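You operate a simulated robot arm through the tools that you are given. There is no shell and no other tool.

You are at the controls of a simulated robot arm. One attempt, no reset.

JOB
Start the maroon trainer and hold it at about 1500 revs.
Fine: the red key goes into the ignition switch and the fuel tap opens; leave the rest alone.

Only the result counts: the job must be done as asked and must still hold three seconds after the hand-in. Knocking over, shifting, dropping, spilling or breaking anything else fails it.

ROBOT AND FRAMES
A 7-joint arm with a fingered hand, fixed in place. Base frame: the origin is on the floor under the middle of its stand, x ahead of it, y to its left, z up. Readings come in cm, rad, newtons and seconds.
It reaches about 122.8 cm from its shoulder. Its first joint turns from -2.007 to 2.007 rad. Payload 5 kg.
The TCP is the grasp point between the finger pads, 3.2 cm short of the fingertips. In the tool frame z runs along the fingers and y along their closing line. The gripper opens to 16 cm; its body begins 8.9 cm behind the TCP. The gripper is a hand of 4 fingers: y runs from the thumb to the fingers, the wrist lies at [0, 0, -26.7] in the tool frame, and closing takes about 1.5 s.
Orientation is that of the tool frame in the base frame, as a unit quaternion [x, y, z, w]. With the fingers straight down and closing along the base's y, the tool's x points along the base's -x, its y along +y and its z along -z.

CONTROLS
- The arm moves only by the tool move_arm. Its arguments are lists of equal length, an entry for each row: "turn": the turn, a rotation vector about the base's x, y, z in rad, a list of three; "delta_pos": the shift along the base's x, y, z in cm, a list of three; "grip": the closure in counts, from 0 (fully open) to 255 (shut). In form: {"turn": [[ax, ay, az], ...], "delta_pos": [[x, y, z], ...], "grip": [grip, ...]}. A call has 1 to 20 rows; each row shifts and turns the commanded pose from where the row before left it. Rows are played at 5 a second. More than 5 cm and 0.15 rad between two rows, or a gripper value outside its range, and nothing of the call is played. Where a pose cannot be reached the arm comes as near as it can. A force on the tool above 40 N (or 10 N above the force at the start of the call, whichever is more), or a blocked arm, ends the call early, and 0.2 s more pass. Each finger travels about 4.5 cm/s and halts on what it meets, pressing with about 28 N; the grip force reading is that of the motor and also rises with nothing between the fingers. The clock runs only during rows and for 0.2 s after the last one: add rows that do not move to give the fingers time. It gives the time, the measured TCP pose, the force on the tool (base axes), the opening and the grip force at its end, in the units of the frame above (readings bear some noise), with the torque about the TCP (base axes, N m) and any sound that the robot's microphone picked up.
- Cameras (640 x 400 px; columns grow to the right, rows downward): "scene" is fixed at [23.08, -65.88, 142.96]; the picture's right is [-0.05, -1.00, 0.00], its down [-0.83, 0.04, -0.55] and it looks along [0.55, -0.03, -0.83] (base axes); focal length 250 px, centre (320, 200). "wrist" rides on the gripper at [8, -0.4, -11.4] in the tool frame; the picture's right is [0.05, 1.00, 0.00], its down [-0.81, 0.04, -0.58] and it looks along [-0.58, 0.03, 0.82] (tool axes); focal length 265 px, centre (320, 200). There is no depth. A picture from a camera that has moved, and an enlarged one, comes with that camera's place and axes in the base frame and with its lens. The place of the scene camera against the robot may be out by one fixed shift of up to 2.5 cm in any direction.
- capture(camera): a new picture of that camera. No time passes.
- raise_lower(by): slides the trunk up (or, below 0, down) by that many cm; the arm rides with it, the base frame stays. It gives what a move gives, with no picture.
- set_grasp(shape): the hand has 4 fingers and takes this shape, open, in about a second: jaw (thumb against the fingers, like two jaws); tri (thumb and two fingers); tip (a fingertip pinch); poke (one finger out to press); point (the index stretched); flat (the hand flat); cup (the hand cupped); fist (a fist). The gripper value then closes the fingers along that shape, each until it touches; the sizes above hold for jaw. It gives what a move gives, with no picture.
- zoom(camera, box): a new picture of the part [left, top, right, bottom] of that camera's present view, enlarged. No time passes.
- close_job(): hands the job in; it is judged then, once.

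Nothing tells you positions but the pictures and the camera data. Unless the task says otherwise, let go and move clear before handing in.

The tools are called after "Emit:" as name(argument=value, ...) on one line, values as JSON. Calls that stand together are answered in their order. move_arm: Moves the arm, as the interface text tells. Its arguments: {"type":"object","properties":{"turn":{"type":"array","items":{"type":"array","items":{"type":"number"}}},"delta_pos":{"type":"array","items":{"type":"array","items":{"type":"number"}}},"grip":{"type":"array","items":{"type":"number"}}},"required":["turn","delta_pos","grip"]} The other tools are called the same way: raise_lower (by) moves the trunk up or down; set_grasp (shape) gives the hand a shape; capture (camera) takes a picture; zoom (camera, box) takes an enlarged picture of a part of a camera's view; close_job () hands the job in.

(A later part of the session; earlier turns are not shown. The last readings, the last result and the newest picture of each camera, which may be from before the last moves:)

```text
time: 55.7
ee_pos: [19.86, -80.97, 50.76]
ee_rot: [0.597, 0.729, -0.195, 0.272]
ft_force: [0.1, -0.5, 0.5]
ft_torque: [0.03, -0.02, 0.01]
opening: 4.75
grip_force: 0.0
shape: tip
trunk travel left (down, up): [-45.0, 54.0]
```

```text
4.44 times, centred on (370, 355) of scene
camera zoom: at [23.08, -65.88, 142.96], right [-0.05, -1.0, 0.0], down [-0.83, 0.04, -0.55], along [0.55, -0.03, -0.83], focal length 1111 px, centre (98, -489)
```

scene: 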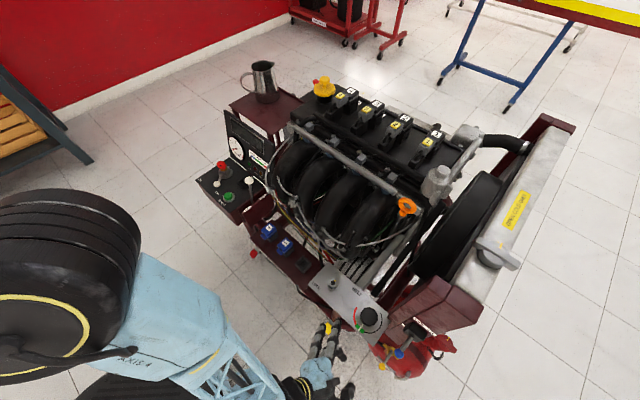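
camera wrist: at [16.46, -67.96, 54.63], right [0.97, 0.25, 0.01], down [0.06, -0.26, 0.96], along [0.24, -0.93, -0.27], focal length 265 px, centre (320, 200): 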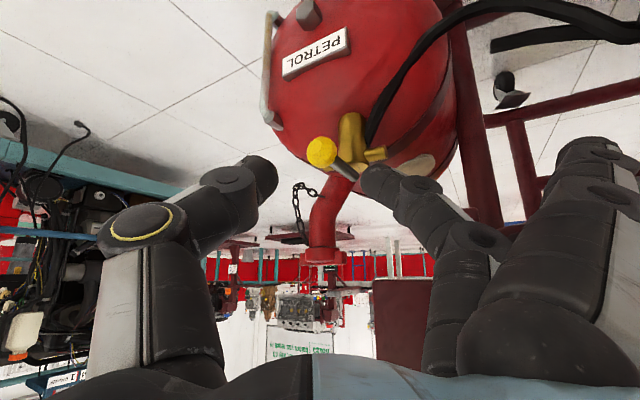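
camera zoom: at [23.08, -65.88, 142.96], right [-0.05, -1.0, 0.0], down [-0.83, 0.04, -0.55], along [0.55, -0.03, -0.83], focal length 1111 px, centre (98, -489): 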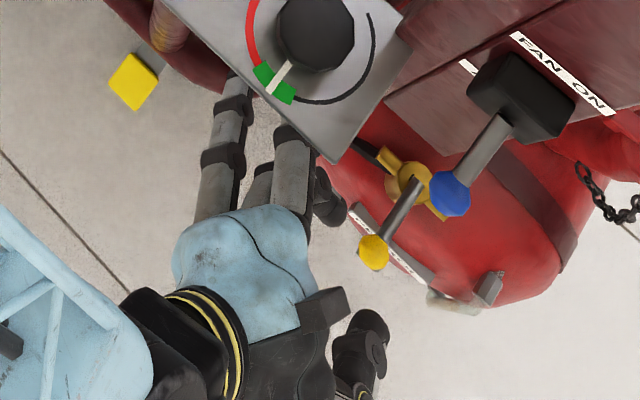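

Ball is centred between thumb and finger. Final 5 cm in, then pinch.

Emit:
move_arm(turn=[[0, 0, 0], [0, 0, 0], [0, 0, 0], [0, 0, 0], [0, 0, 0], [0, 0, 0], [0, 0, 0], [0, 0, 0], [0, 0, 0]], delta_pos=[[0.4, -1.5, -1.8], [0.5, -1.5, -1.8], [0, 0, 0], [0, 0, 0], [0, 0, 0], [0, 0, 0], [0, 0, 0], [0, 0, 0], [0, 0, 0]], grip=[180, 180, 180, 200, 215, 225, 235, 245, 250])

Emit:
capture(camera="wrist")

Emit:
zoom(camera="wrist", box=[250, 90, 410, 200])

Emit:
zoom(camera="scene", box=[300, 310, 440, 400])

```text
time: 56.5
ee_pos: [20.61, -83.68, 47.21]
ee_rot: [0.596, 0.731, -0.195, 0.269]
ft_force: [-3.9, 20.0, 12.5]
ft_torque: [-0.8, -1.66, 2.27]
opening: 3.52
grip_force: 0.1
shape: tip
trunk travel left (down, up): [-45.0, 54.0]
stopped in row 4: the force on the tool passed its limit at 44 N (the readings are from after the stop); the commanded pose is now the measured one
```

```text
taken
camera wrist: at [17.05, -70.71, 51.05], right [0.97, 0.25, 0.0], down [0.06, -0.27, 0.96], along [0.24, -0.93, -0.27], focal length 265 px, centre (320, 200)
```

wrist: 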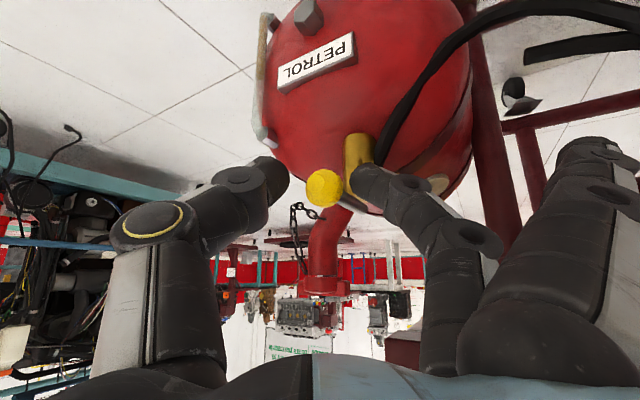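

```text
3.64 times, centred on (330, 145) of wrist
camera zoom: at [17.05, -70.71, 51.05], right [0.97, 0.25, 0.0], down [0.06, -0.27, 0.96], along [0.24, -0.93, -0.27], focal length 965 px, centre (284, 400)
```

zoom: 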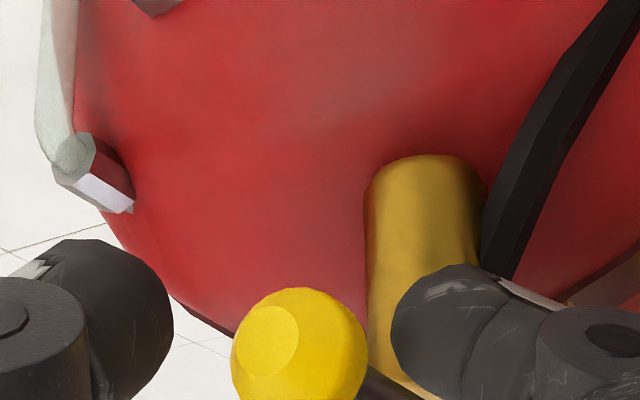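

```text
4.44 times, centred on (370, 355) of scene
camera zoom: at [23.08, -65.88, 142.96], right [-0.05, -1.0, 0.0], down [-0.83, 0.04, -0.55], along [0.55, -0.03, -0.83], focal length 1111 px, centre (98, -489)
```

zoom: 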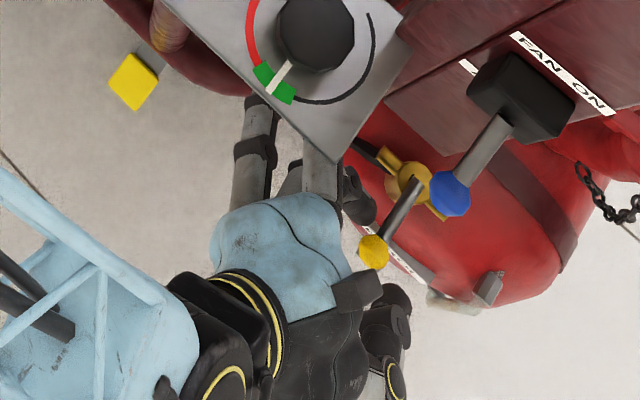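

Something on the right (probably my spread fingers) touched structure at about 11 cm to the side. Back off along the approach, then flip the hand by 180° so the spread fingers are on the free side.

Emit:
move_arm(turn=[[0, 0, 0], [0, 0, 0], [0, 0, 0], [0, 0, 0], [0, 0, 0], [0, 0, 0], [0, 0, 0], [0, 0, 0]], delta_pos=[[-0.4, 1, 1], [-0.4, 1.8, 2], [-0.2, 2.8, 2.2], [0, 3.2, 2.2], [0, 3.2, 2.2], [-1, 3, 2], [-1, 3, 2], [0, 0, 0]], grip=[180, 180, 180, 180, 180, 180, 180, 180])

Emit:
capture(camera="wrist")

Emit:
zoom(camera="scene", box=[300, 290, 460, 400])

```text
time: 58.3
ee_pos: [17.72, -65.99, 60.76]
ee_rot: [0.596, 0.73, -0.195, 0.27]
ft_force: [0.1, -0.2, 0.3]
ft_torque: [0.02, 0.0, -0.03]
opening: 4.65
grip_force: 0.1
shape: tip
trunk travel left (down, up): [-45.0, 54.0]
```

```text
taken
camera wrist: at [14.17, -52.94, 64.56], right [0.97, 0.25, 0.0], down [0.06, -0.27, 0.96], along [0.24, -0.93, -0.27], focal length 265 px, centre (320, 200)
```

wrist: 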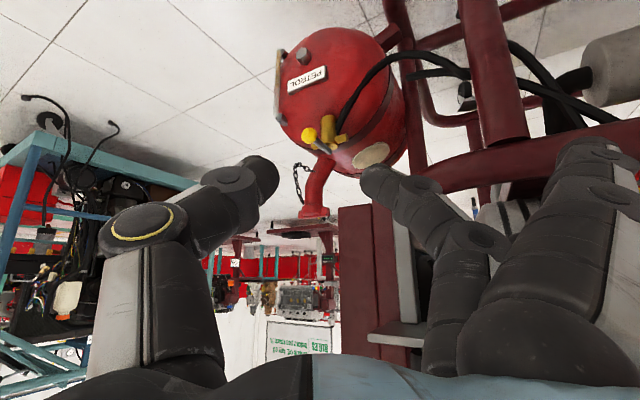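

```text
3.64 times, centred on (380, 345) of scene
camera zoom: at [23.08, -65.88, 142.96], right [-0.05, -1.0, 0.0], down [-0.83, 0.04, -0.55], along [0.55, -0.03, -0.83], focal length 909 px, centre (102, -327)
```

zoom: 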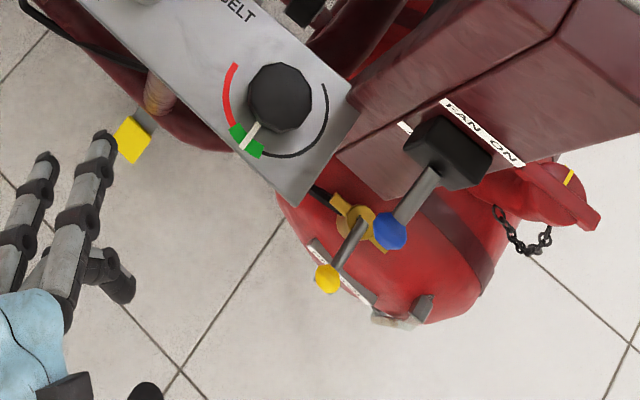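

Nothing moved. Now roll the hand about its own axis toward the flipped orientation, in free space.

Emit:
move_arm(turn=[[-0.0219, 0.0833, 0.1059], [-0.0219, 0.0833, 0.1059], [-0.0219, 0.0833, 0.1059], [-0.0219, 0.0833, 0.1059], [-0.0219, 0.0833, 0.1059], [-0.0219, 0.0833, 0.1059], [-0.0219, 0.0833, 0.1059], [-0.0219, 0.0833, 0.1059], [-0.0219, 0.0833, 0.1059], [-0.0219, 0.0833, 0.1059], [-0.0219, 0.0833, 0.1059], [-0.0219, 0.0833, 0.1059]], delta_pos=[[0, 1.5, 1], [0, 1.5, 1], [0, 1, 1], [0, 0, 0], [0, 0, 0], [0, 0, 0], [0, 0, 0], [0, 0, 0], [0, 0, 0], [0, 0, 0], [0, 0, 0], [0, 0, 0]], grip=[180, 180, 180, 180, 180, 180, 180, 180, 180, 180, 180, 180])

Emit:
capture(camera="scene")

```text
time: 60.9
ee_pos: [17.6, -61.71, 63.89]
ee_rot: [-0.126, 0.934, -0.332, 0.039]
ft_force: [-0.3, -0.9, 0.2]
ft_torque: [0.01, -0.01, 0.01]
opening: 4.65
grip_force: 0.0
shape: tip
trunk travel left (down, up): [-45.0, 54.0]
```

```text
taken
```

scene: 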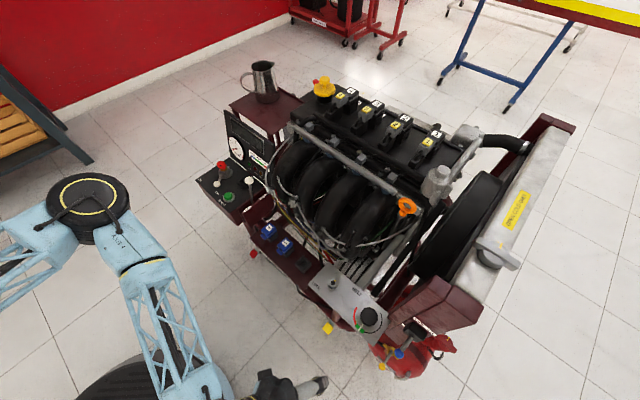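

Emit:
move_arm(turn=[[-0.0219, 0.0833, 0.1059], [-0.0219, 0.0833, 0.1059], [-0.0219, 0.0833, 0.1059], [-0.0219, 0.0833, 0.1059], [-0.0219, 0.0833, 0.1059], [-0.0219, 0.0833, 0.1059], [-0.0219, 0.0833, 0.1059], [-0.0219, 0.0833, 0.1059], [-0.0219, 0.0833, 0.1059], [-0.0219, 0.0833, 0.1059], [-0.0219, 0.0833, 0.1059], [0, 0, 0]], delta_pos=[[0, 0, 0], [0, 0, 0], [0, 0, 0], [0, 0, 0], [0, 0, 0], [0, 0, 0], [0, 0, 0], [0, 0, 0], [0, 0, 0], [0, 0, 0], [0, 0, 0], [0, 0, 0]], grip=[180, 180, 180, 180, 180, 180, 180, 180, 180, 180, 180, 180])

Emit:
capture(camera="wrist")

Emit:
capture(camera="scene")

```text
time: 62.6
ee_pos: [24.05, -64.08, 69.05]
ee_rot: [-0.5, 0.778, -0.376, -0.065]
ft_force: [-0.3, 0.4, 0.1]
ft_torque: [-0.01, 0.0, 0.0]
opening: 4.68
grip_force: 0.0
shape: tip
trunk travel left (down, up): [-45.0, 54.0]
stopped in row 8: the arm was blocked; the commanded pose is now the measured one
```

```text
taken
camera wrist: at [17.22, -62.58, 81.26], right [-0.85, 0.18, -0.49], down [0.21, 0.98, 0.0], along [0.48, -0.1, -0.87], focal length 265 px, centre (320, 200)
```

wrist: 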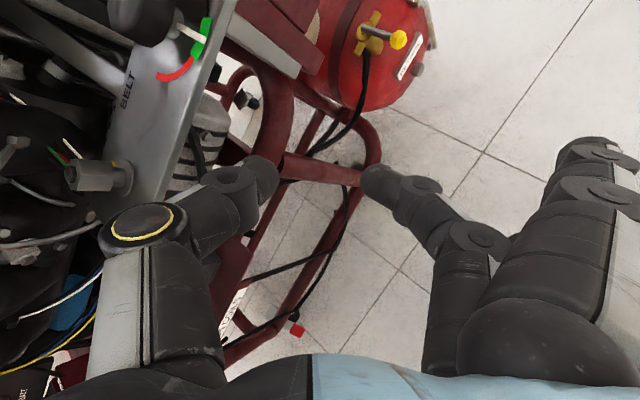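

```text
taken
```

scene: 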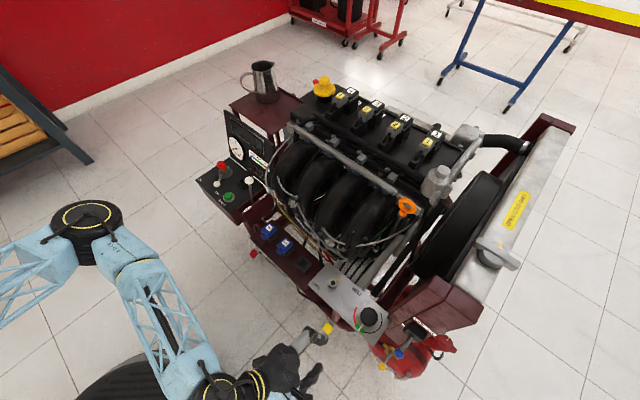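

Roll is limited at ~150°, but the mid-roll (hand on edge, thin sideways) was reachable and is ideal as a narrow pusher. I'll go back to that roll and close the tips into a beak.

Emit:
move_arm(turn=[[0.0414, -0.072, -0.1143], [0.0414, -0.072, -0.1143], [0.0414, -0.072, -0.1143], [0.0414, -0.072, -0.1143], [0.0414, -0.072, -0.1143], [0.0414, -0.072, -0.1143], [0, 0, 0], [0, 0, 0], [0, 0, 0]], delta_pos=[[-1, 0.6, -0.8], [-1, 0.5, -0.8], [-1, 0.3, -0.8], [-1, 0, -0.8], [-1, 0, -0.8], [-0.5, 0, -0.6], [0, 0, 0], [0, 0, 0], [0, 0, 0]], grip=[180, 180, 200, 220, 240, 255, 255, 255, 255])

Emit:
capture(camera="wrist")

Emit:
capture(camera="scene")

```text
time: 64.6
ee_pos: [18.25, -62.62, 64.39]
ee_rot: [-0.127, 0.935, -0.329, 0.038]
ft_force: [0.0, -0.6, 0.8]
ft_torque: [-0.02, 0.0, -0.03]
opening: 0.0
grip_force: 27.4
shape: tip
trunk travel left (down, up): [-45.0, 54.0]
```

```text
taken
camera wrist: at [8.77, -58.03, 73.7], right [-0.26, 0.74, -0.63], down [0.69, 0.6, 0.41], along [0.68, -0.32, -0.66], focal length 265 px, centre (320, 200)
```

wrist: 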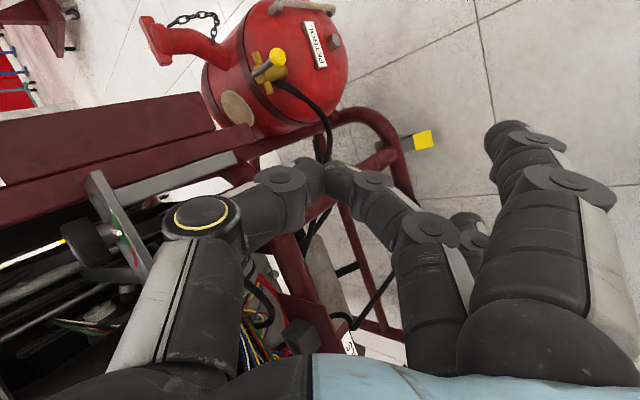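

```text
taken
```

scene: 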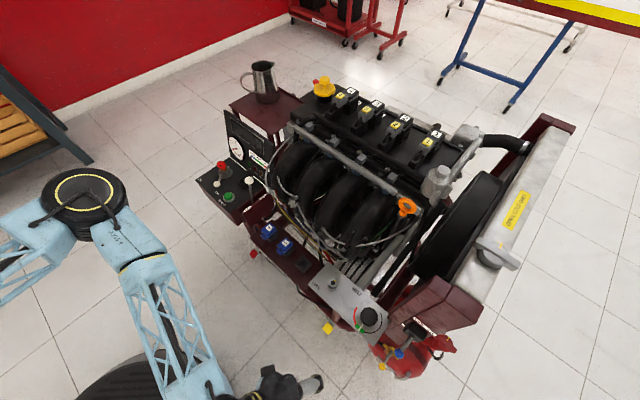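

Emit:
zoom(camera="wrist", box=[200, 0, 380, 120])

```text
3.33 times, centred on (290, 60) of wrist
camera zoom: at [8.77, -58.03, 73.7], right [-0.26, 0.74, -0.63], down [0.69, 0.6, 0.41], along [0.68, -0.32, -0.66], focal length 885 px, centre (420, 667)
```

zoom: 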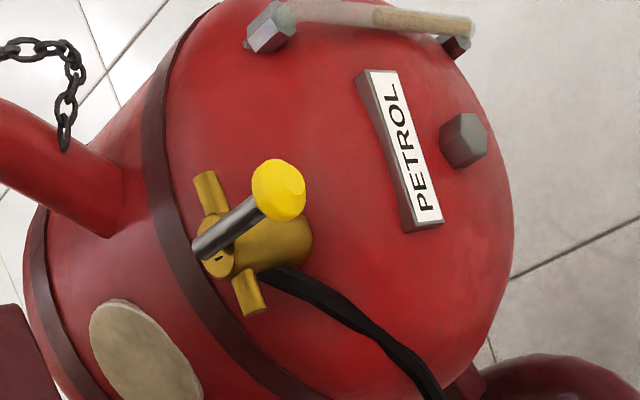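

This view shows the tap clearly: vertical barrel, pipe along the panel direction, lever square to it with the ball at (20.85,−84.6,46.3). I'll bring the closed fingertips to just right of the ball.

Emit:
move_arm(turn=[[0, 0, 0], [0, 0, 0], [0, 0, 0], [0, 0, 0], [0, 0, 0], [0, 0, 0]], delta_pos=[[0.74, -3.4, -2.5], [0.74, -3.4, -2.5], [0.74, -3.4, -2.5], [0.74, -3.4, -2.5], [0.74, -3.4, -2.5], [0, 0, 0]], grip=[255, 255, 255, 255, 255, 255])

Emit:
capture(camera="wrist")

Emit:
zoom(camera="scene", box=[300, 310, 440, 400])

```text
time: 66.0
ee_pos: [21.82, -79.51, 51.62]
ee_rot: [-0.126, 0.935, -0.329, 0.038]
ft_force: [0.8, 0.9, -0.9]
ft_torque: [0.05, -0.02, 0.03]
opening: 0.0
grip_force: 28.1
shape: tip
trunk travel left (down, up): [-45.0, 54.0]
```

```text
taken
camera wrist: at [12.42, -75.03, 60.99], right [-0.26, 0.74, -0.63], down [0.69, 0.6, 0.41], along [0.68, -0.32, -0.66], focal length 265 px, centre (320, 200)
```

wrist: 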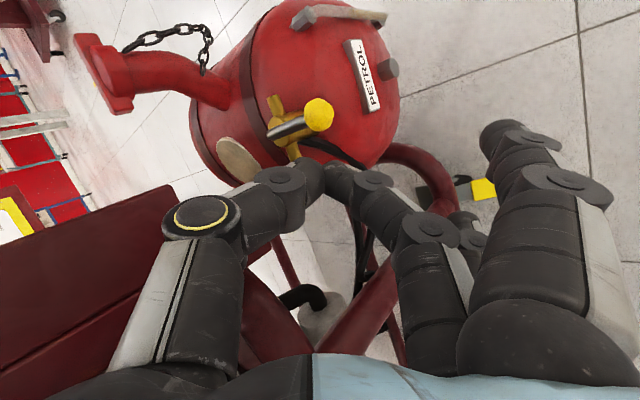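

```text
4.44 times, centred on (370, 355) of scene
camera zoom: at [23.08, -65.88, 142.96], right [-0.05, -1.0, 0.0], down [-0.83, 0.04, -0.55], along [0.55, -0.03, -0.83], focal length 1111 px, centre (98, -489)
```

zoom: 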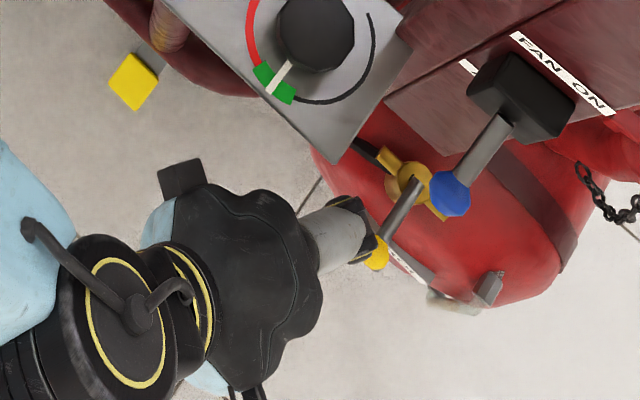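

Emit:
move_arm(turn=[[0, 0, 0], [0, 0, 0], [0, 0, 0], [0, 0, 0], [0, 0, 0]], delta_pos=[[1.4, 0, 0], [0, -1.1, -1.4], [0, -1.1, -1.4], [0, -0.95, -1.2], [0, 0, 0]], grip=[255, 255, 255, 255, 255])

Emit:
capture(camera="wrist")

Emit:
zoom(camera="wrist", box=[240, 70, 420, 200])

Emit:
zoom(camera="scene", box=[300, 310, 440, 400])

```text
time: 67.2
ee_pos: [25.25, -83.1, 48.78]
ee_rot: [-0.131, 0.932, -0.335, 0.044]
ft_force: [0.5, -0.2, -0.3]
ft_torque: [-0.01, -0.02, -0.02]
opening: 0.0
grip_force: 29.0
shape: tip
trunk travel left (down, up): [-45.0, 54.0]
```

```text
taken
camera wrist: at [15.49, -78.67, 57.91], right [-0.26, 0.73, -0.63], down [0.68, 0.61, 0.42], along [0.69, -0.32, -0.65], focal length 265 px, centre (320, 200)
```

wrist: 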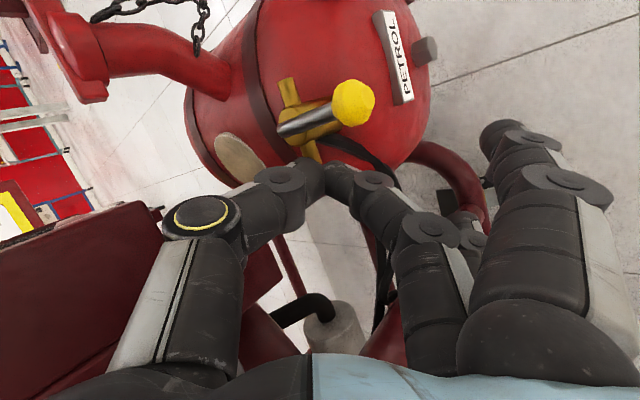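

```text
3.08 times, centred on (330, 135) of wrist
camera zoom: at [15.49, -78.67, 57.91], right [-0.26, 0.73, -0.63], down [0.68, 0.61, 0.42], along [0.69, -0.32, -0.65], focal length 817 px, centre (289, 400)
```

zoom: 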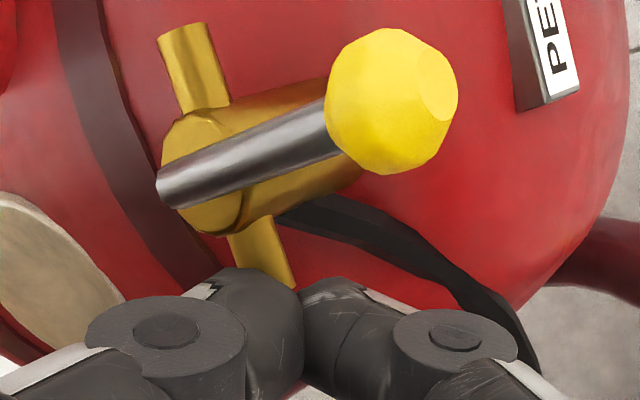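

```text
4.44 times, centred on (370, 355) of scene
camera zoom: at [23.08, -65.88, 142.96], right [-0.05, -1.0, 0.0], down [-0.83, 0.04, -0.55], along [0.55, -0.03, -0.83], focal length 1111 px, centre (98, -489)
```

zoom: 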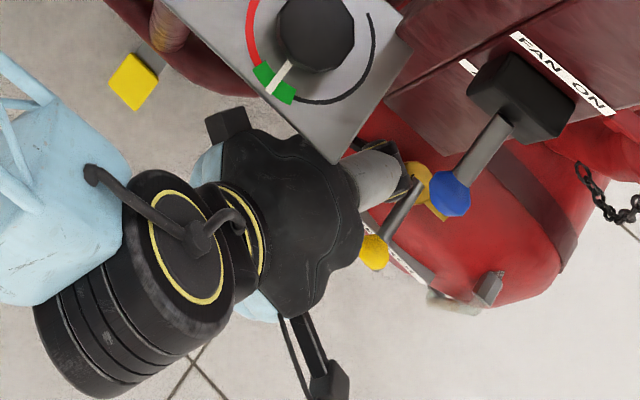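

The arm drifted +2 cm in x at a reach limit in this roll. I'll retreat and see whether lowering the trunk (arm higher relative to the shoulder) relaxes that limit.

Emit:
move_arm(turn=[[0, 0, 0], [0, 0, 0], [0, 0, 0], [0, 0, 0], [0, 0, 0], [0, 0, 0], [0, 0, 0], [0, 0, 0]], delta_pos=[[0, 1.2, 1.4], [-0.5, 2, 2.2], [-1, 3, 3], [-1, 3, 3], [-1, 3, 3], [0, 3, 3], [0, 2, 4], [0, 0, 0]], grip=[255, 255, 255, 255, 255, 255, 255, 255])

Emit:
raise_lower(by=-20)

Emit:
capture(camera="scene")

```text
time: 69.0
ee_pos: [20.04, -65.39, 67.42]
ee_rot: [-0.126, 0.935, -0.33, 0.039]
ft_force: [1.2, -0.5, 0.0]
ft_torque: [0.03, -0.03, 0.02]
opening: 0.0
grip_force: 28.0
shape: tip
trunk travel left (down, up): [-45.0, 54.0]
```

```text
time: 71.1
ee_pos: [20.12, -65.5, 47.35]
ee_rot: [-0.126, 0.935, -0.329, 0.037]
ft_force: [-0.1, -0.4, -0.2]
ft_torque: [0.0, 0.0, -0.01]
opening: 0.0
grip_force: 27.6
shape: tip
trunk travel left (down, up): [-25.0, 74.0]
```

```text
taken
```

scene: 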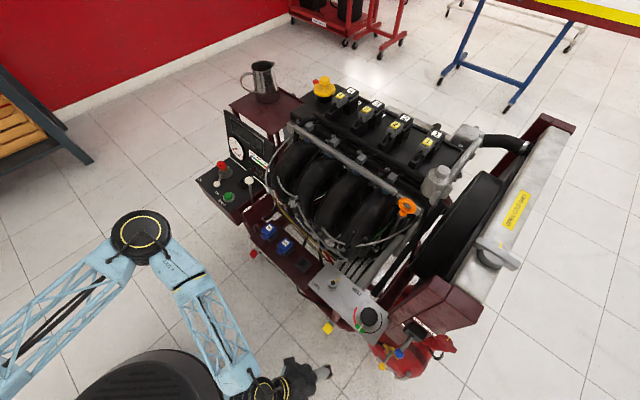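

Emit:
move_arm(turn=[[0, 0, 0], [0, 0, 0], [0, 0, 0], [0, 0, 0], [0, 0, 0]], delta_pos=[[-1.5, -2.5, 1], [-1.5, -2.5, 1], [-1.5, -2.5, 1], [-1.5, -2.5, 1], [0, 0, 0]], grip=[255, 255, 255, 255, 255])

Emit:
capture(camera="wrist")

```text
time: 72.3
ee_pos: [14.17, -75.75, 51.16]
ee_rot: [-0.126, 0.935, -0.33, 0.038]
ft_force: [0.9, -0.1, -0.3]
ft_torque: [0.0, 0.02, -0.03]
opening: 0.0
grip_force: 28.3
shape: tip
trunk travel left (down, up): [-25.0, 74.0]
```

```text
taken
camera wrist: at [4.69, -71.27, 60.47], right [-0.26, 0.74, -0.63], down [0.69, 0.6, 0.41], along [0.68, -0.32, -0.66], focal length 265 px, centre (320, 200)
```

wrist: 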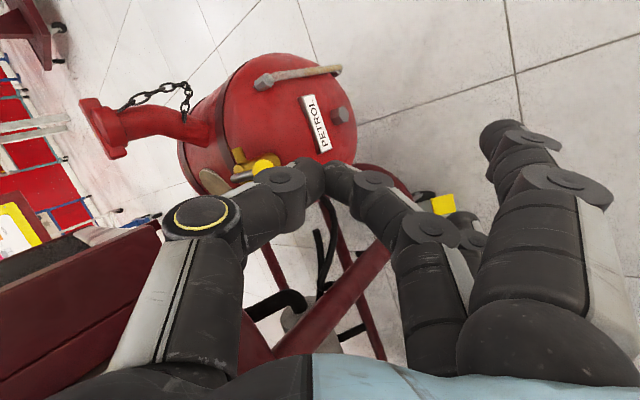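

Lowering the trunk freed the reach. Now bring the fingertip beak to the right-hand side of the ball (a quarter-turn tap opens counter-clockwise, so I'll push it toward −p).

Emit:
move_arm(turn=[[0, 0, 0], [0, 0, 0], [0, 0, 0], [0, 0, 0], [0, 0, 0], [0, 0, 0], [0, 0, 0], [0, 0, 0]], delta_pos=[[3, -1, 0.2], [3, -1, 0.2], [3, -1.5, 0.1], [0.2, -0.2, 0], [0, -1.1, -1.3], [0, -1.1, -1.3], [0, -0.95, -1.2], [0, 0, 0]], grip=[255, 255, 255, 255, 255, 255, 255, 255])

Emit:
capture(camera="wrist")

Emit:
zoom(camera="wrist", box=[240, 70, 420, 200])

Emit:
zoom(camera="scene", box=[300, 310, 440, 400])

```text
time: 74.1
ee_pos: [23.39, -82.37, 48.07]
ee_rot: [-0.127, 0.935, -0.33, 0.038]
ft_force: [0.4, 0.1, -0.6]
ft_torque: [-0.01, -0.03, -0.02]
opening: 0.01
grip_force: 27.9
shape: tip
trunk travel left (down, up): [-25.0, 74.0]
```

```text
taken
camera wrist: at [13.9, -77.86, 57.36], right [-0.26, 0.74, -0.63], down [0.69, 0.6, 0.41], along [0.68, -0.32, -0.66], focal length 265 px, centre (320, 200)
```

wrist: 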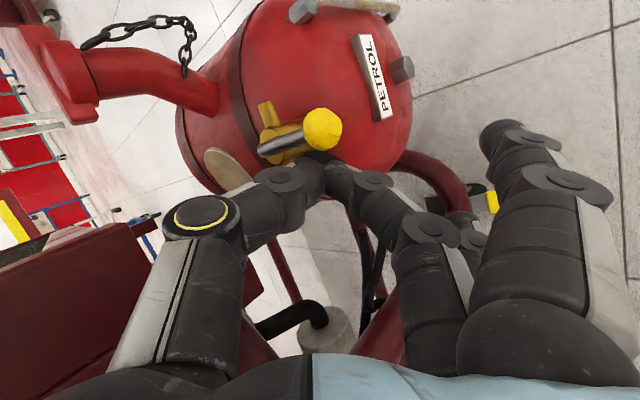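

```text
3.08 times, centred on (330, 135) of wrist
camera zoom: at [13.9, -77.86, 57.36], right [-0.26, 0.74, -0.63], down [0.69, 0.6, 0.41], along [0.68, -0.32, -0.66], focal length 817 px, centre (289, 400)
```

zoom: 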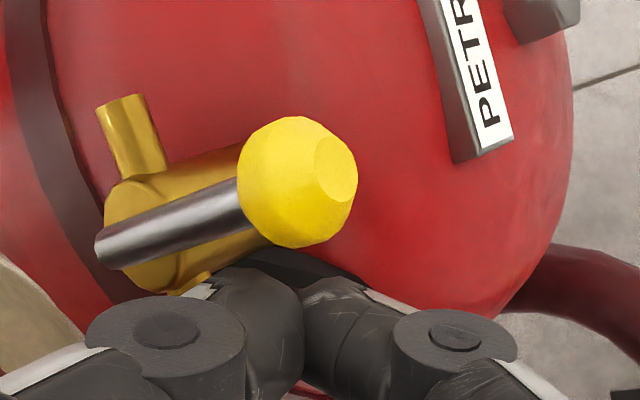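

```text
4.44 times, centred on (370, 355) of scene
camera zoom: at [23.08, -65.88, 142.96], right [-0.05, -1.0, 0.0], down [-0.83, 0.04, -0.55], along [0.55, -0.03, -0.83], focal length 1111 px, centre (98, -489)
```

zoom: 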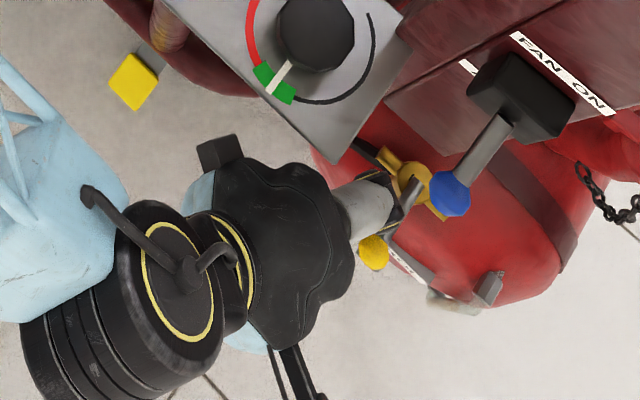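

The beak is right beside the ball. Slightly deeper, then push gently counter-clockwise while watching the force.

Emit:
move_arm(turn=[[0, 0, 0], [0, 0, 0], [0, 0, 0], [0, 0, 0], [0, 0, 0]], delta_pos=[[0.12, -0.48, -0.62], [-0.4, -0.4, 0], [-0.4, -0.4, 0], [-0.4, -0.4, 0], [0, 0, 0]], grip=[255, 255, 255, 255, 255])

Emit:
zoom(camera="wrist", box=[240, 70, 420, 200])

Emit:
zoom(camera="scene", box=[300, 310, 440, 400])

```text
time: 75.3
ee_pos: [22.38, -84.02, 47.35]
ee_rot: [-0.127, 0.935, -0.329, 0.039]
ft_force: [0.6, 0.5, 0.6]
ft_torque: [-0.01, 0.01, 0.02]
opening: 0.01
grip_force: 28.0
shape: tip
trunk travel left (down, up): [-25.0, 74.0]
```

```text
3.08 times, centred on (330, 135) of wrist
camera zoom: at [12.81, -79.53, 56.76], right [-0.26, 0.74, -0.63], down [0.69, 0.6, 0.41], along [0.68, -0.32, -0.66], focal length 817 px, centre (289, 400)
```

zoom: 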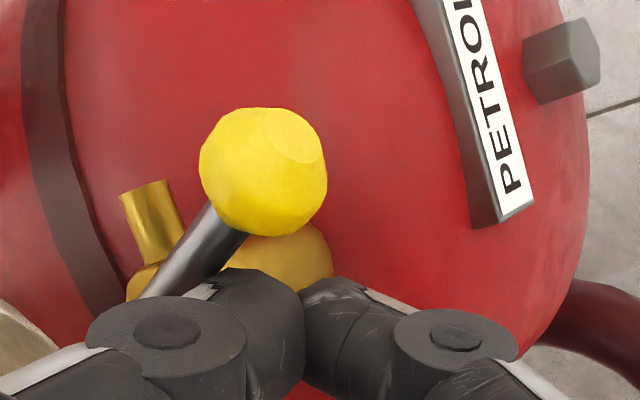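

```text
4.44 times, centred on (370, 355) of scene
camera zoom: at [23.08, -65.88, 142.96], right [-0.05, -1.0, 0.0], down [-0.83, 0.04, -0.55], along [0.55, -0.03, -0.83], focal length 1111 px, centre (98, -489)
```

zoom: 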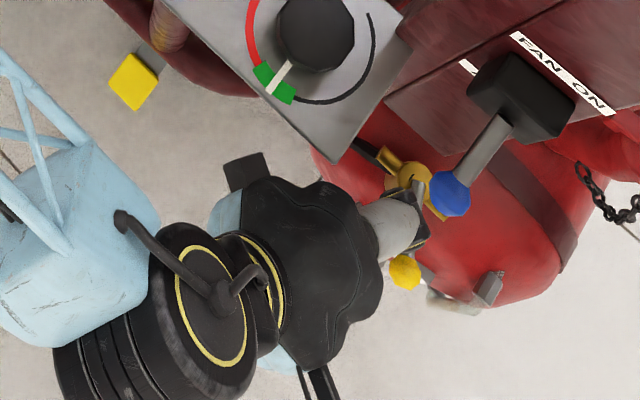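

The lever swings counter-clockwise easily — right direction. Continue pushing around the arc in small steps.

Emit:
move_arm(turn=[[0, 0, 0], [0, 0, 0], [0, 0, 0], [0, 0, 0]], delta_pos=[[-0.5, -0.5, 0], [-0.5, -0.5, 0], [-0.3, -0.5, 0], [0, 0, 0]], grip=[255, 255, 255, 255])

Emit:
capture(camera="wrist")

Emit:
zoom(camera="wrist", box=[240, 70, 420, 200])

Emit:
zoom(camera="scene", box=[320, 310, 460, 400])

```text
time: 76.3
ee_pos: [21.07, -85.49, 47.47]
ee_rot: [-0.126, 0.935, -0.33, 0.038]
ft_force: [0.0, -0.9, 0.1]
ft_torque: [-0.01, 0.01, 0.0]
opening: 0.01
grip_force: 28.2
shape: tip
trunk travel left (down, up): [-25.0, 74.0]
```

```text
taken
camera wrist: at [11.55, -80.98, 56.73], right [-0.26, 0.74, -0.63], down [0.69, 0.6, 0.41], along [0.68, -0.32, -0.66], focal length 265 px, centre (320, 200)
```

wrist: 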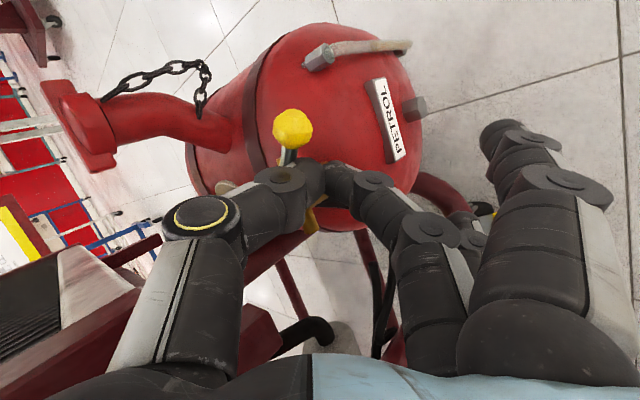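

```text
3.08 times, centred on (330, 135) of wrist
camera zoom: at [11.55, -80.98, 56.73], right [-0.26, 0.74, -0.63], down [0.69, 0.6, 0.41], along [0.68, -0.32, -0.66], focal length 817 px, centre (289, 400)
```

zoom: 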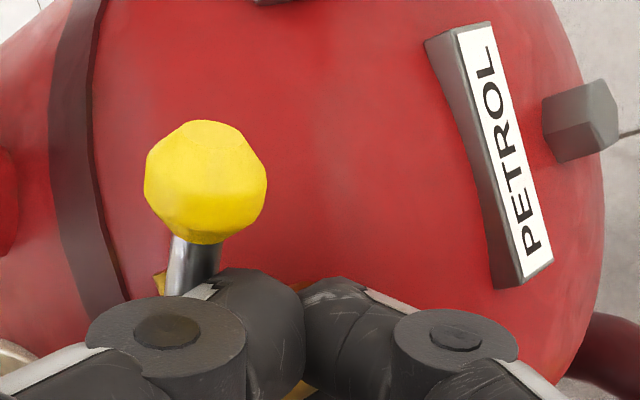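

```text
4.44 times, centred on (390, 355) of scene
camera zoom: at [23.08, -65.88, 142.96], right [-0.05, -1.0, 0.0], down [-0.83, 0.04, -0.55], along [0.55, -0.03, -0.83], focal length 1111 px, centre (9, -489)
```

zoom: 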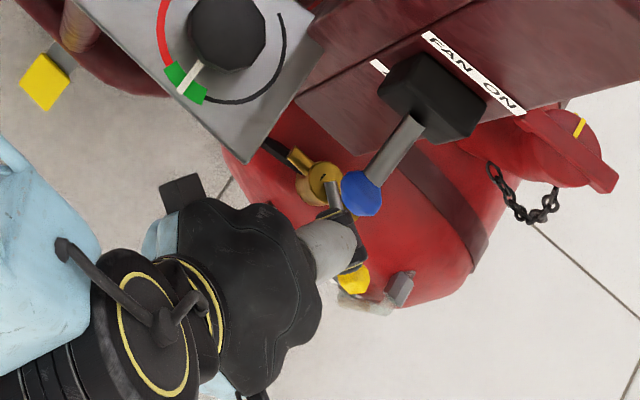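

Rotated about 55° so far with almost no force. Keep following the arc.

Emit:
move_arm(turn=[[0, 0, 0], [0, 0, 0], [0, 0, 0], [0, 0, 0]], delta_pos=[[-0.1, -0.5, 0], [0, -0.5, 0], [0.1, -0.5, 0], [0, 0, 0]], grip=[255, 255, 255, 255])

Emit:
capture(camera="wrist")

Emit:
zoom(camera="wrist", box=[220, 70, 400, 200])

Emit:
zoom(camera="scene", box=[320, 310, 460, 400])

```text
time: 77.3
ee_pos: [21.08, -87.22, 47.63]
ee_rot: [-0.127, 0.935, -0.33, 0.038]
ft_force: [-1.4, 0.5, -0.1]
ft_torque: [0.01, 0.01, 0.01]
opening: 0.0
grip_force: 27.9
shape: tip
trunk travel left (down, up): [-25.0, 74.0]
```

```text
taken
camera wrist: at [11.52, -82.52, 56.87], right [-0.26, 0.74, -0.63], down [0.69, 0.6, 0.41], along [0.68, -0.32, -0.66], focal length 265 px, centre (320, 200)
```

wrist: 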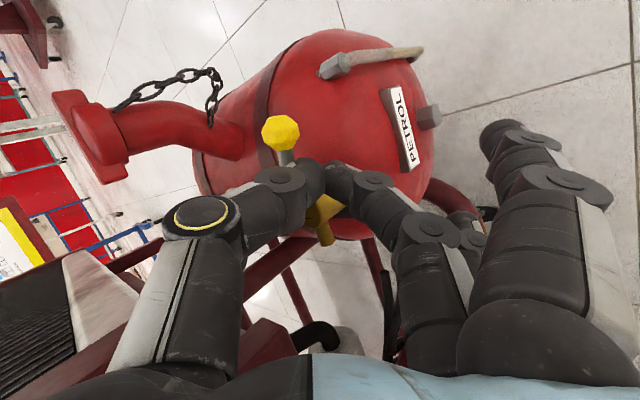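

```text
3.08 times, centred on (310, 135) of wrist
camera zoom: at [11.52, -82.52, 56.87], right [-0.26, 0.74, -0.63], down [0.69, 0.6, 0.41], along [0.68, -0.32, -0.66], focal length 817 px, centre (351, 400)
```

zoom: 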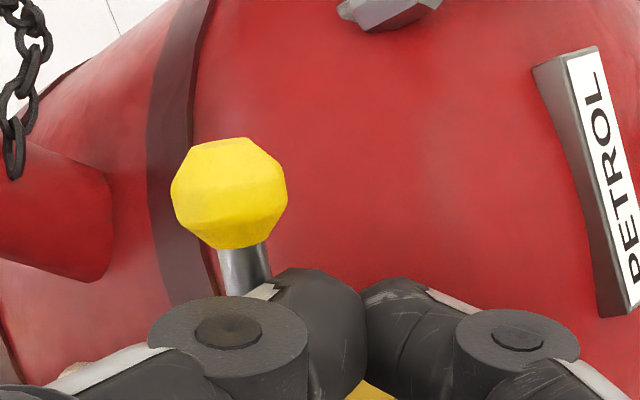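

```text
4.44 times, centred on (390, 355) of scene
camera zoom: at [23.08, -65.88, 142.96], right [-0.05, -1.0, 0.0], down [-0.83, 0.04, -0.55], along [0.55, -0.03, -0.83], focal length 1111 px, centre (9, -489)
```

zoom: 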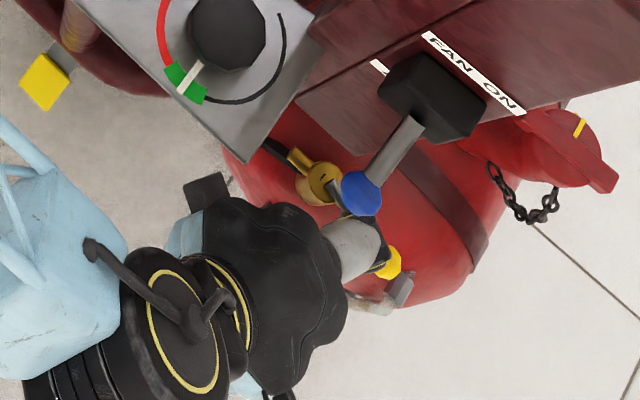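

Emit:
move_arm(turn=[[0, 0, 0], [0, 0, 0], [0, 0, 0], [0, 0, 0]], delta_pos=[[0.15, -0.4, 0], [0.2, -0.4, 0], [0.2, -0.3, 0], [0, 0, 0]], grip=[255, 255, 255, 255])

Emit:
capture(camera="wrist")

Emit:
zoom(camera="wrist", box=[220, 70, 400, 200])

Emit:
zoom(camera="scene", box=[320, 310, 460, 400])

```text
time: 78.3
ee_pos: [21.24, -88.15, 47.52]
ee_rot: [-0.125, 0.935, -0.33, 0.036]
ft_force: [-14.6, 17.5, 7.3]
ft_torque: [0.09, 0.07, -0.06]
opening: 0.03
grip_force: 28.1
shape: tip
trunk travel left (down, up): [-25.0, 74.0]
```

```text
taken
camera wrist: at [11.78, -83.65, 56.85], right [-0.26, 0.74, -0.62], down [0.69, 0.59, 0.41], along [0.67, -0.32, -0.66], focal length 265 px, centre (320, 200)
```

wrist: 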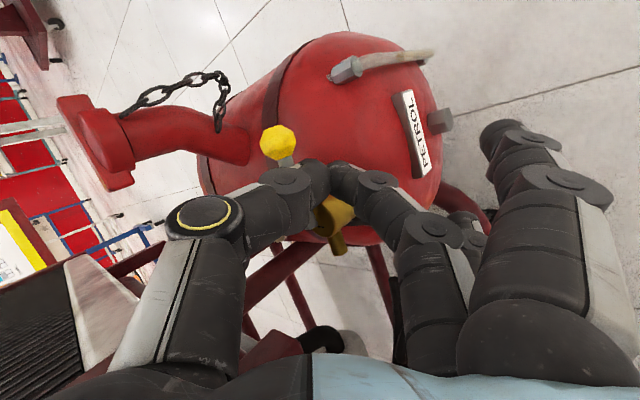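

```text
3.08 times, centred on (310, 135) of wrist
camera zoom: at [11.78, -83.65, 56.85], right [-0.26, 0.74, -0.62], down [0.69, 0.59, 0.41], along [0.67, -0.32, -0.66], focal length 817 px, centre (351, 400)
```

zoom: 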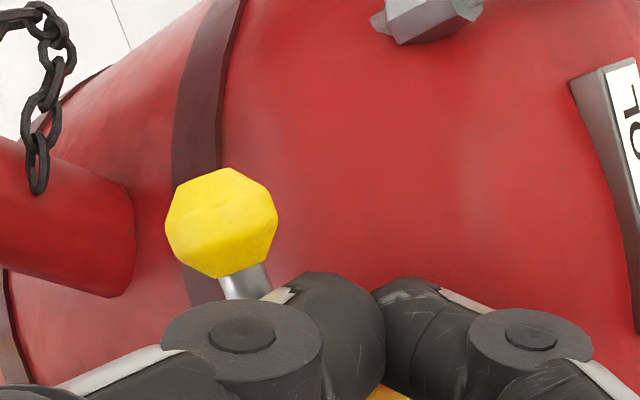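

```text
4.44 times, centred on (390, 355) of scene
camera zoom: at [23.08, -65.88, 142.96], right [-0.05, -1.0, 0.0], down [-0.83, 0.04, -0.55], along [0.55, -0.03, -0.83], focal length 1111 px, centre (9, -489)
```

zoom: 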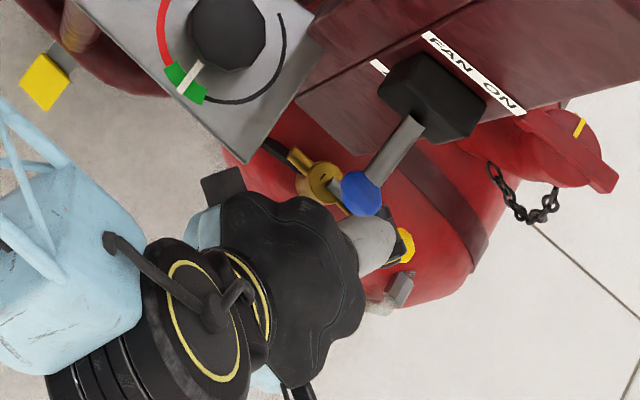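

The lever hit its end stop (≈92° turned, now in line with the pipe) — tap open. Retreat away from the lever.

Emit:
move_arm(turn=[[0, 0, 0], [0, 0, 0], [0, 0, 0], [0, 0, 0], [0, 0, 0], [0, 0, 0]], delta_pos=[[-0.6, 0.6, 0], [-0.8, 1.5, 1], [-0.8, 3, 2], [0, 3.5, 3], [0, 3.5, 3], [0, 0, 0]], grip=[255, 255, 255, 255, 255, 255])

Emit:
capture(camera="wrist")

Emit:
zoom(camera="scene", box=[320, 310, 460, 400])

Emit:
zoom(camera="wrist", box=[180, 20, 380, 180])

```text
time: 79.7
ee_pos: [19.18, -75.8, 56.51]
ee_rot: [-0.127, 0.935, -0.33, 0.038]
ft_force: [-0.4, 0.4, -0.4]
ft_torque: [0.03, -0.01, 0.01]
opening: 0.0
grip_force: 28.0
shape: tip
trunk travel left (down, up): [-25.0, 74.0]
```

```text
taken
camera wrist: at [9.75, -71.32, 65.79], right [-0.26, 0.74, -0.63], down [0.69, 0.6, 0.41], along [0.68, -0.32, -0.66], focal length 265 px, centre (320, 200)
```

wrist: 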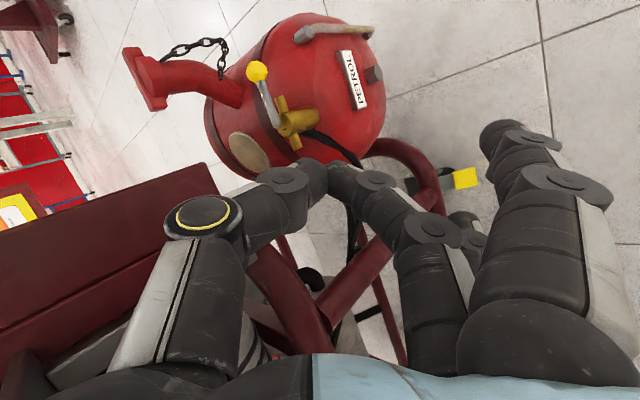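

```text
4.44 times, centred on (390, 355) of scene
camera zoom: at [23.08, -65.88, 142.96], right [-0.05, -1.0, 0.0], down [-0.83, 0.04, -0.55], along [0.55, -0.03, -0.83], focal length 1111 px, centre (9, -489)
```

zoom: 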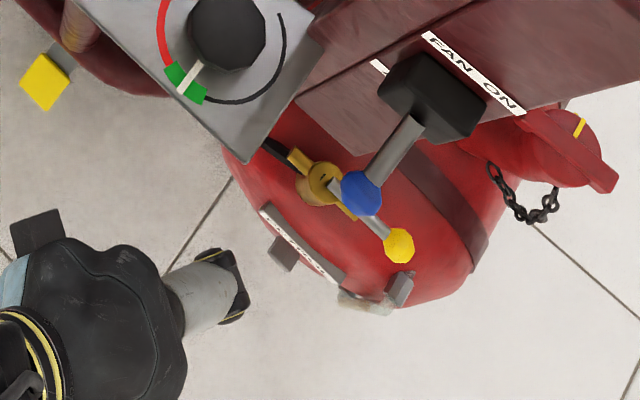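

```text
2.50 times, centred on (280, 100) of wrist
camera zoom: at [9.75, -71.32, 65.79], right [-0.26, 0.74, -0.63], down [0.69, 0.6, 0.41], along [0.68, -0.32, -0.66], focal length 664 px, centre (420, 450)
```

zoom: 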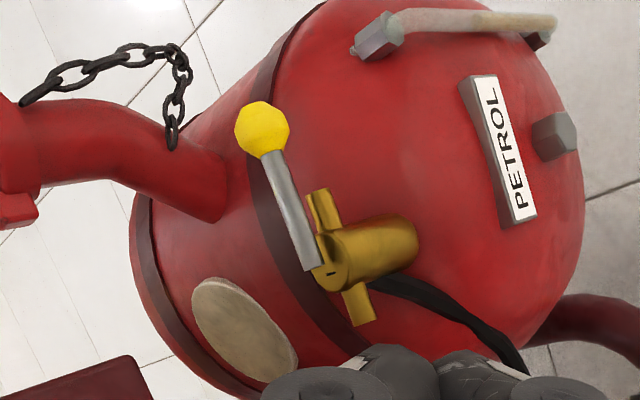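

The tap is open (lever in line with the pipe). Now I retreat, bring the trunk back up, and return the hand to vertical facing the control panel.

Emit:
move_arm(turn=[[0, 0, 0], [0, 0, 0], [0.131, 0.0335, 0], [0.131, 0.0335, 0], [0.131, 0.0335, 0], [0.131, 0.0335, 0], [0.131, 0.0335, 0], [0, 0, 0]], delta_pos=[[0, 4, 1], [0, 4, 1], [0, 4, 1], [0, 3, 1], [0, 0, 1], [0, 0, 1], [0, 0, 1], [0, 0, 0]], grip=[255, 255, 255, 255, 255, 255, 255, 255])

Emit:
raise_lower(by=20)

Emit:
capture(camera="scene")

```text
time: 81.5
ee_pos: [19.09, -60.95, 63.54]
ee_rot: [-0.134, 0.991, 0.0, -0.001]
ft_force: [-0.2, 0.2, 0.6]
ft_torque: [0.02, 0.01, -0.02]
opening: 0.0
grip_force: 27.7
shape: tip
trunk travel left (down, up): [-25.0, 74.0]
```

```text
time: 83.7
ee_pos: [19.2, -60.98, 83.41]
ee_rot: [-0.134, 0.991, -0.002, 0.0]
ft_force: [-0.3, 0.1, 0.5]
ft_torque: [-0.03, -0.03, -0.04]
opening: 0.01
grip_force: 28.0
shape: tip
trunk travel left (down, up): [-45.0, 54.0]
```

```text
taken
```

scene: 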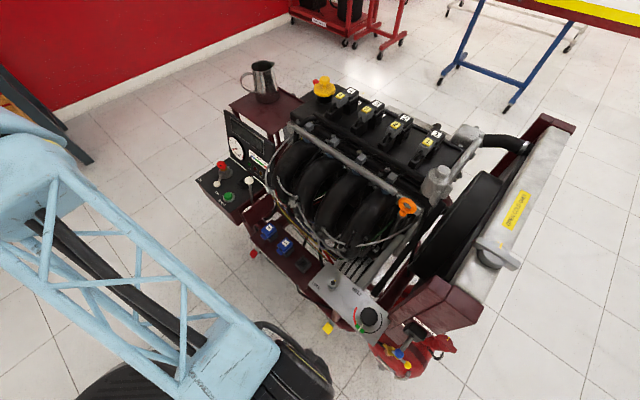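

Emit:
move_arm(turn=[[0, 0, 0], [0, 0, 0], [0, 0, -0.132], [0, 0, -0.132], [0, 0, -0.132], [0, 0, -0.132], [0, 0, -0.132], [0, 0, -0.132], [0, 0, -0.132], [0, 0, -0.13], [0, 0, 0], [0, 0, 0], [0, 0, 0]], delta_pos=[[2, 3.5, 1.5], [2, 3.5, 1.5], [3.6, 2.6, 1], [3.6, 2.6, 1], [3.6, 2.6, 1], [3.6, 2.6, 0.5], [4, 2.3, 0.5], [4, 2.3, 0.5], [4, 2.3, 0.5], [4, 2.3, 0], [4, 2.3, 0], [4, 2.3, 0], [0, 0, 0]], grip=[255, 255, 255, 255, 255, 255, 255, 255, 255, 255, 255, 255, 255])

Emit:
capture(camera="wrist")

Emit:
capture(camera="scene")

```text
time: 86.5
ee_pos: [61.87, -29.34, 91.09]
ee_rot: [0.382, 0.924, -0.001, 0.0]
ft_force: [-0.8, 0.2, 0.0]
ft_torque: [-0.02, -0.01, 0.0]
opening: 0.0
grip_force: 28.2
shape: tip
trunk travel left (down, up): [-45.0, 54.0]
```

```text
taken
camera wrist: at [55.79, -23.89, 102.66], right [0.67, 0.74, 0.0], down [0.61, -0.55, 0.58], along [0.43, -0.39, -0.82], focal length 265 px, centre (320, 200)
```

wrist: 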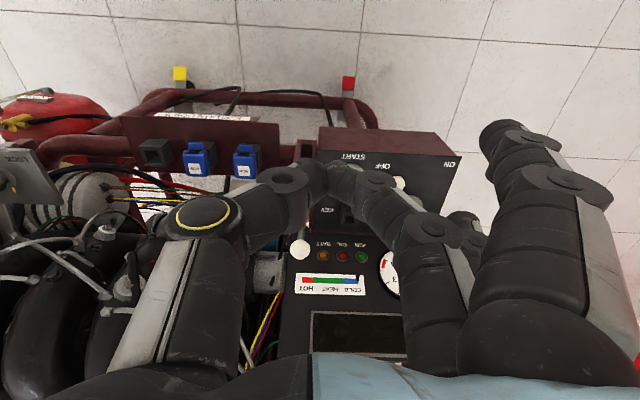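

```text
taken
```

scene: 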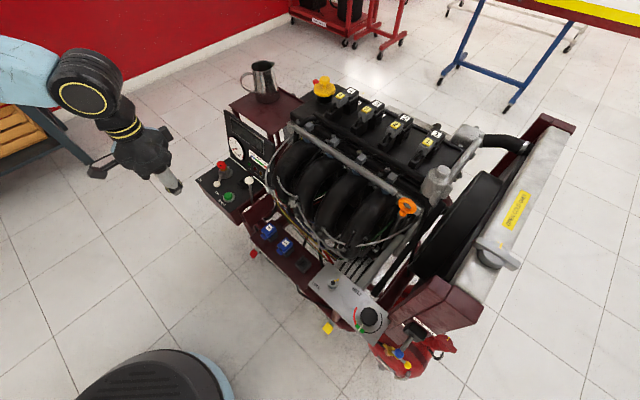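

Everything is clear. Move the beak above the gap between START and the ignition lever's ball.

Emit:
move_arm(turn=[[0, 0, 0], [0, 0, 0], [0, 0, 0], [0, 0, 0], [0, 0, 0], [0, 0, 0]], delta_pos=[[3.4, -0.75, -2.2], [3.4, -0.75, -2.2], [3.4, -0.75, -2.2], [3.4, -0.75, -2.2], [3.4, -0.75, -2.2], [0, 0, 0]], grip=[255, 255, 255, 255, 255, 255])

Emit:
capture(camera="wrist")

Emit:
zoom(camera="wrist", box=[250, 80, 410, 200])

Emit:
zoom(camera="scene", box=[190, 120, 290, 210])

```text
time: 87.9
ee_pos: [79.04, -33.31, 80.48]
ee_rot: [0.382, 0.924, 0.0, -0.002]
ft_force: [0.8, -0.4, -0.4]
ft_torque: [-0.02, 0.0, 0.04]
opening: 0.0
grip_force: 27.9
shape: tip
trunk travel left (down, up): [-45.0, 54.0]
```

```text
taken
camera wrist: at [72.94, -27.93, 91.91], right [0.67, 0.74, 0.0], down [0.61, -0.55, 0.58], along [0.43, -0.39, -0.82], focal length 265 px, centre (320, 200)
```

wrist: 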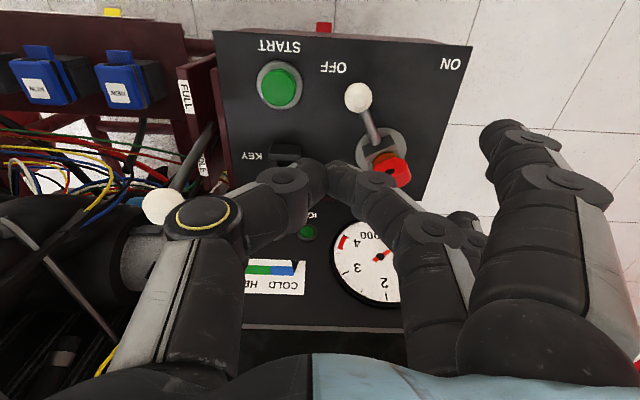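

```text
3.33 times, centred on (330, 140) of wrist
camera zoom: at [72.94, -27.93, 91.91], right [0.67, 0.74, 0.0], down [0.61, -0.55, 0.58], along [0.43, -0.39, -0.82], focal length 885 px, centre (287, 400)
```

zoom: 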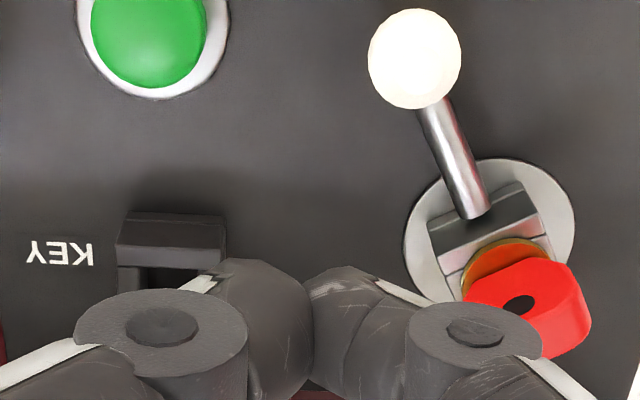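

```text
4.44 times, centred on (240, 165) of scene
camera zoom: at [23.08, -65.88, 142.96], right [-0.05, -1.0, 0.0], down [-0.83, 0.04, -0.55], along [0.55, -0.03, -0.83], focal length 1111 px, centre (676, 356)
```

zoom: 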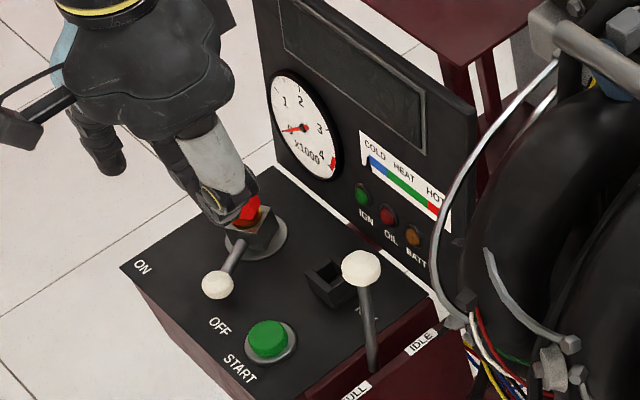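

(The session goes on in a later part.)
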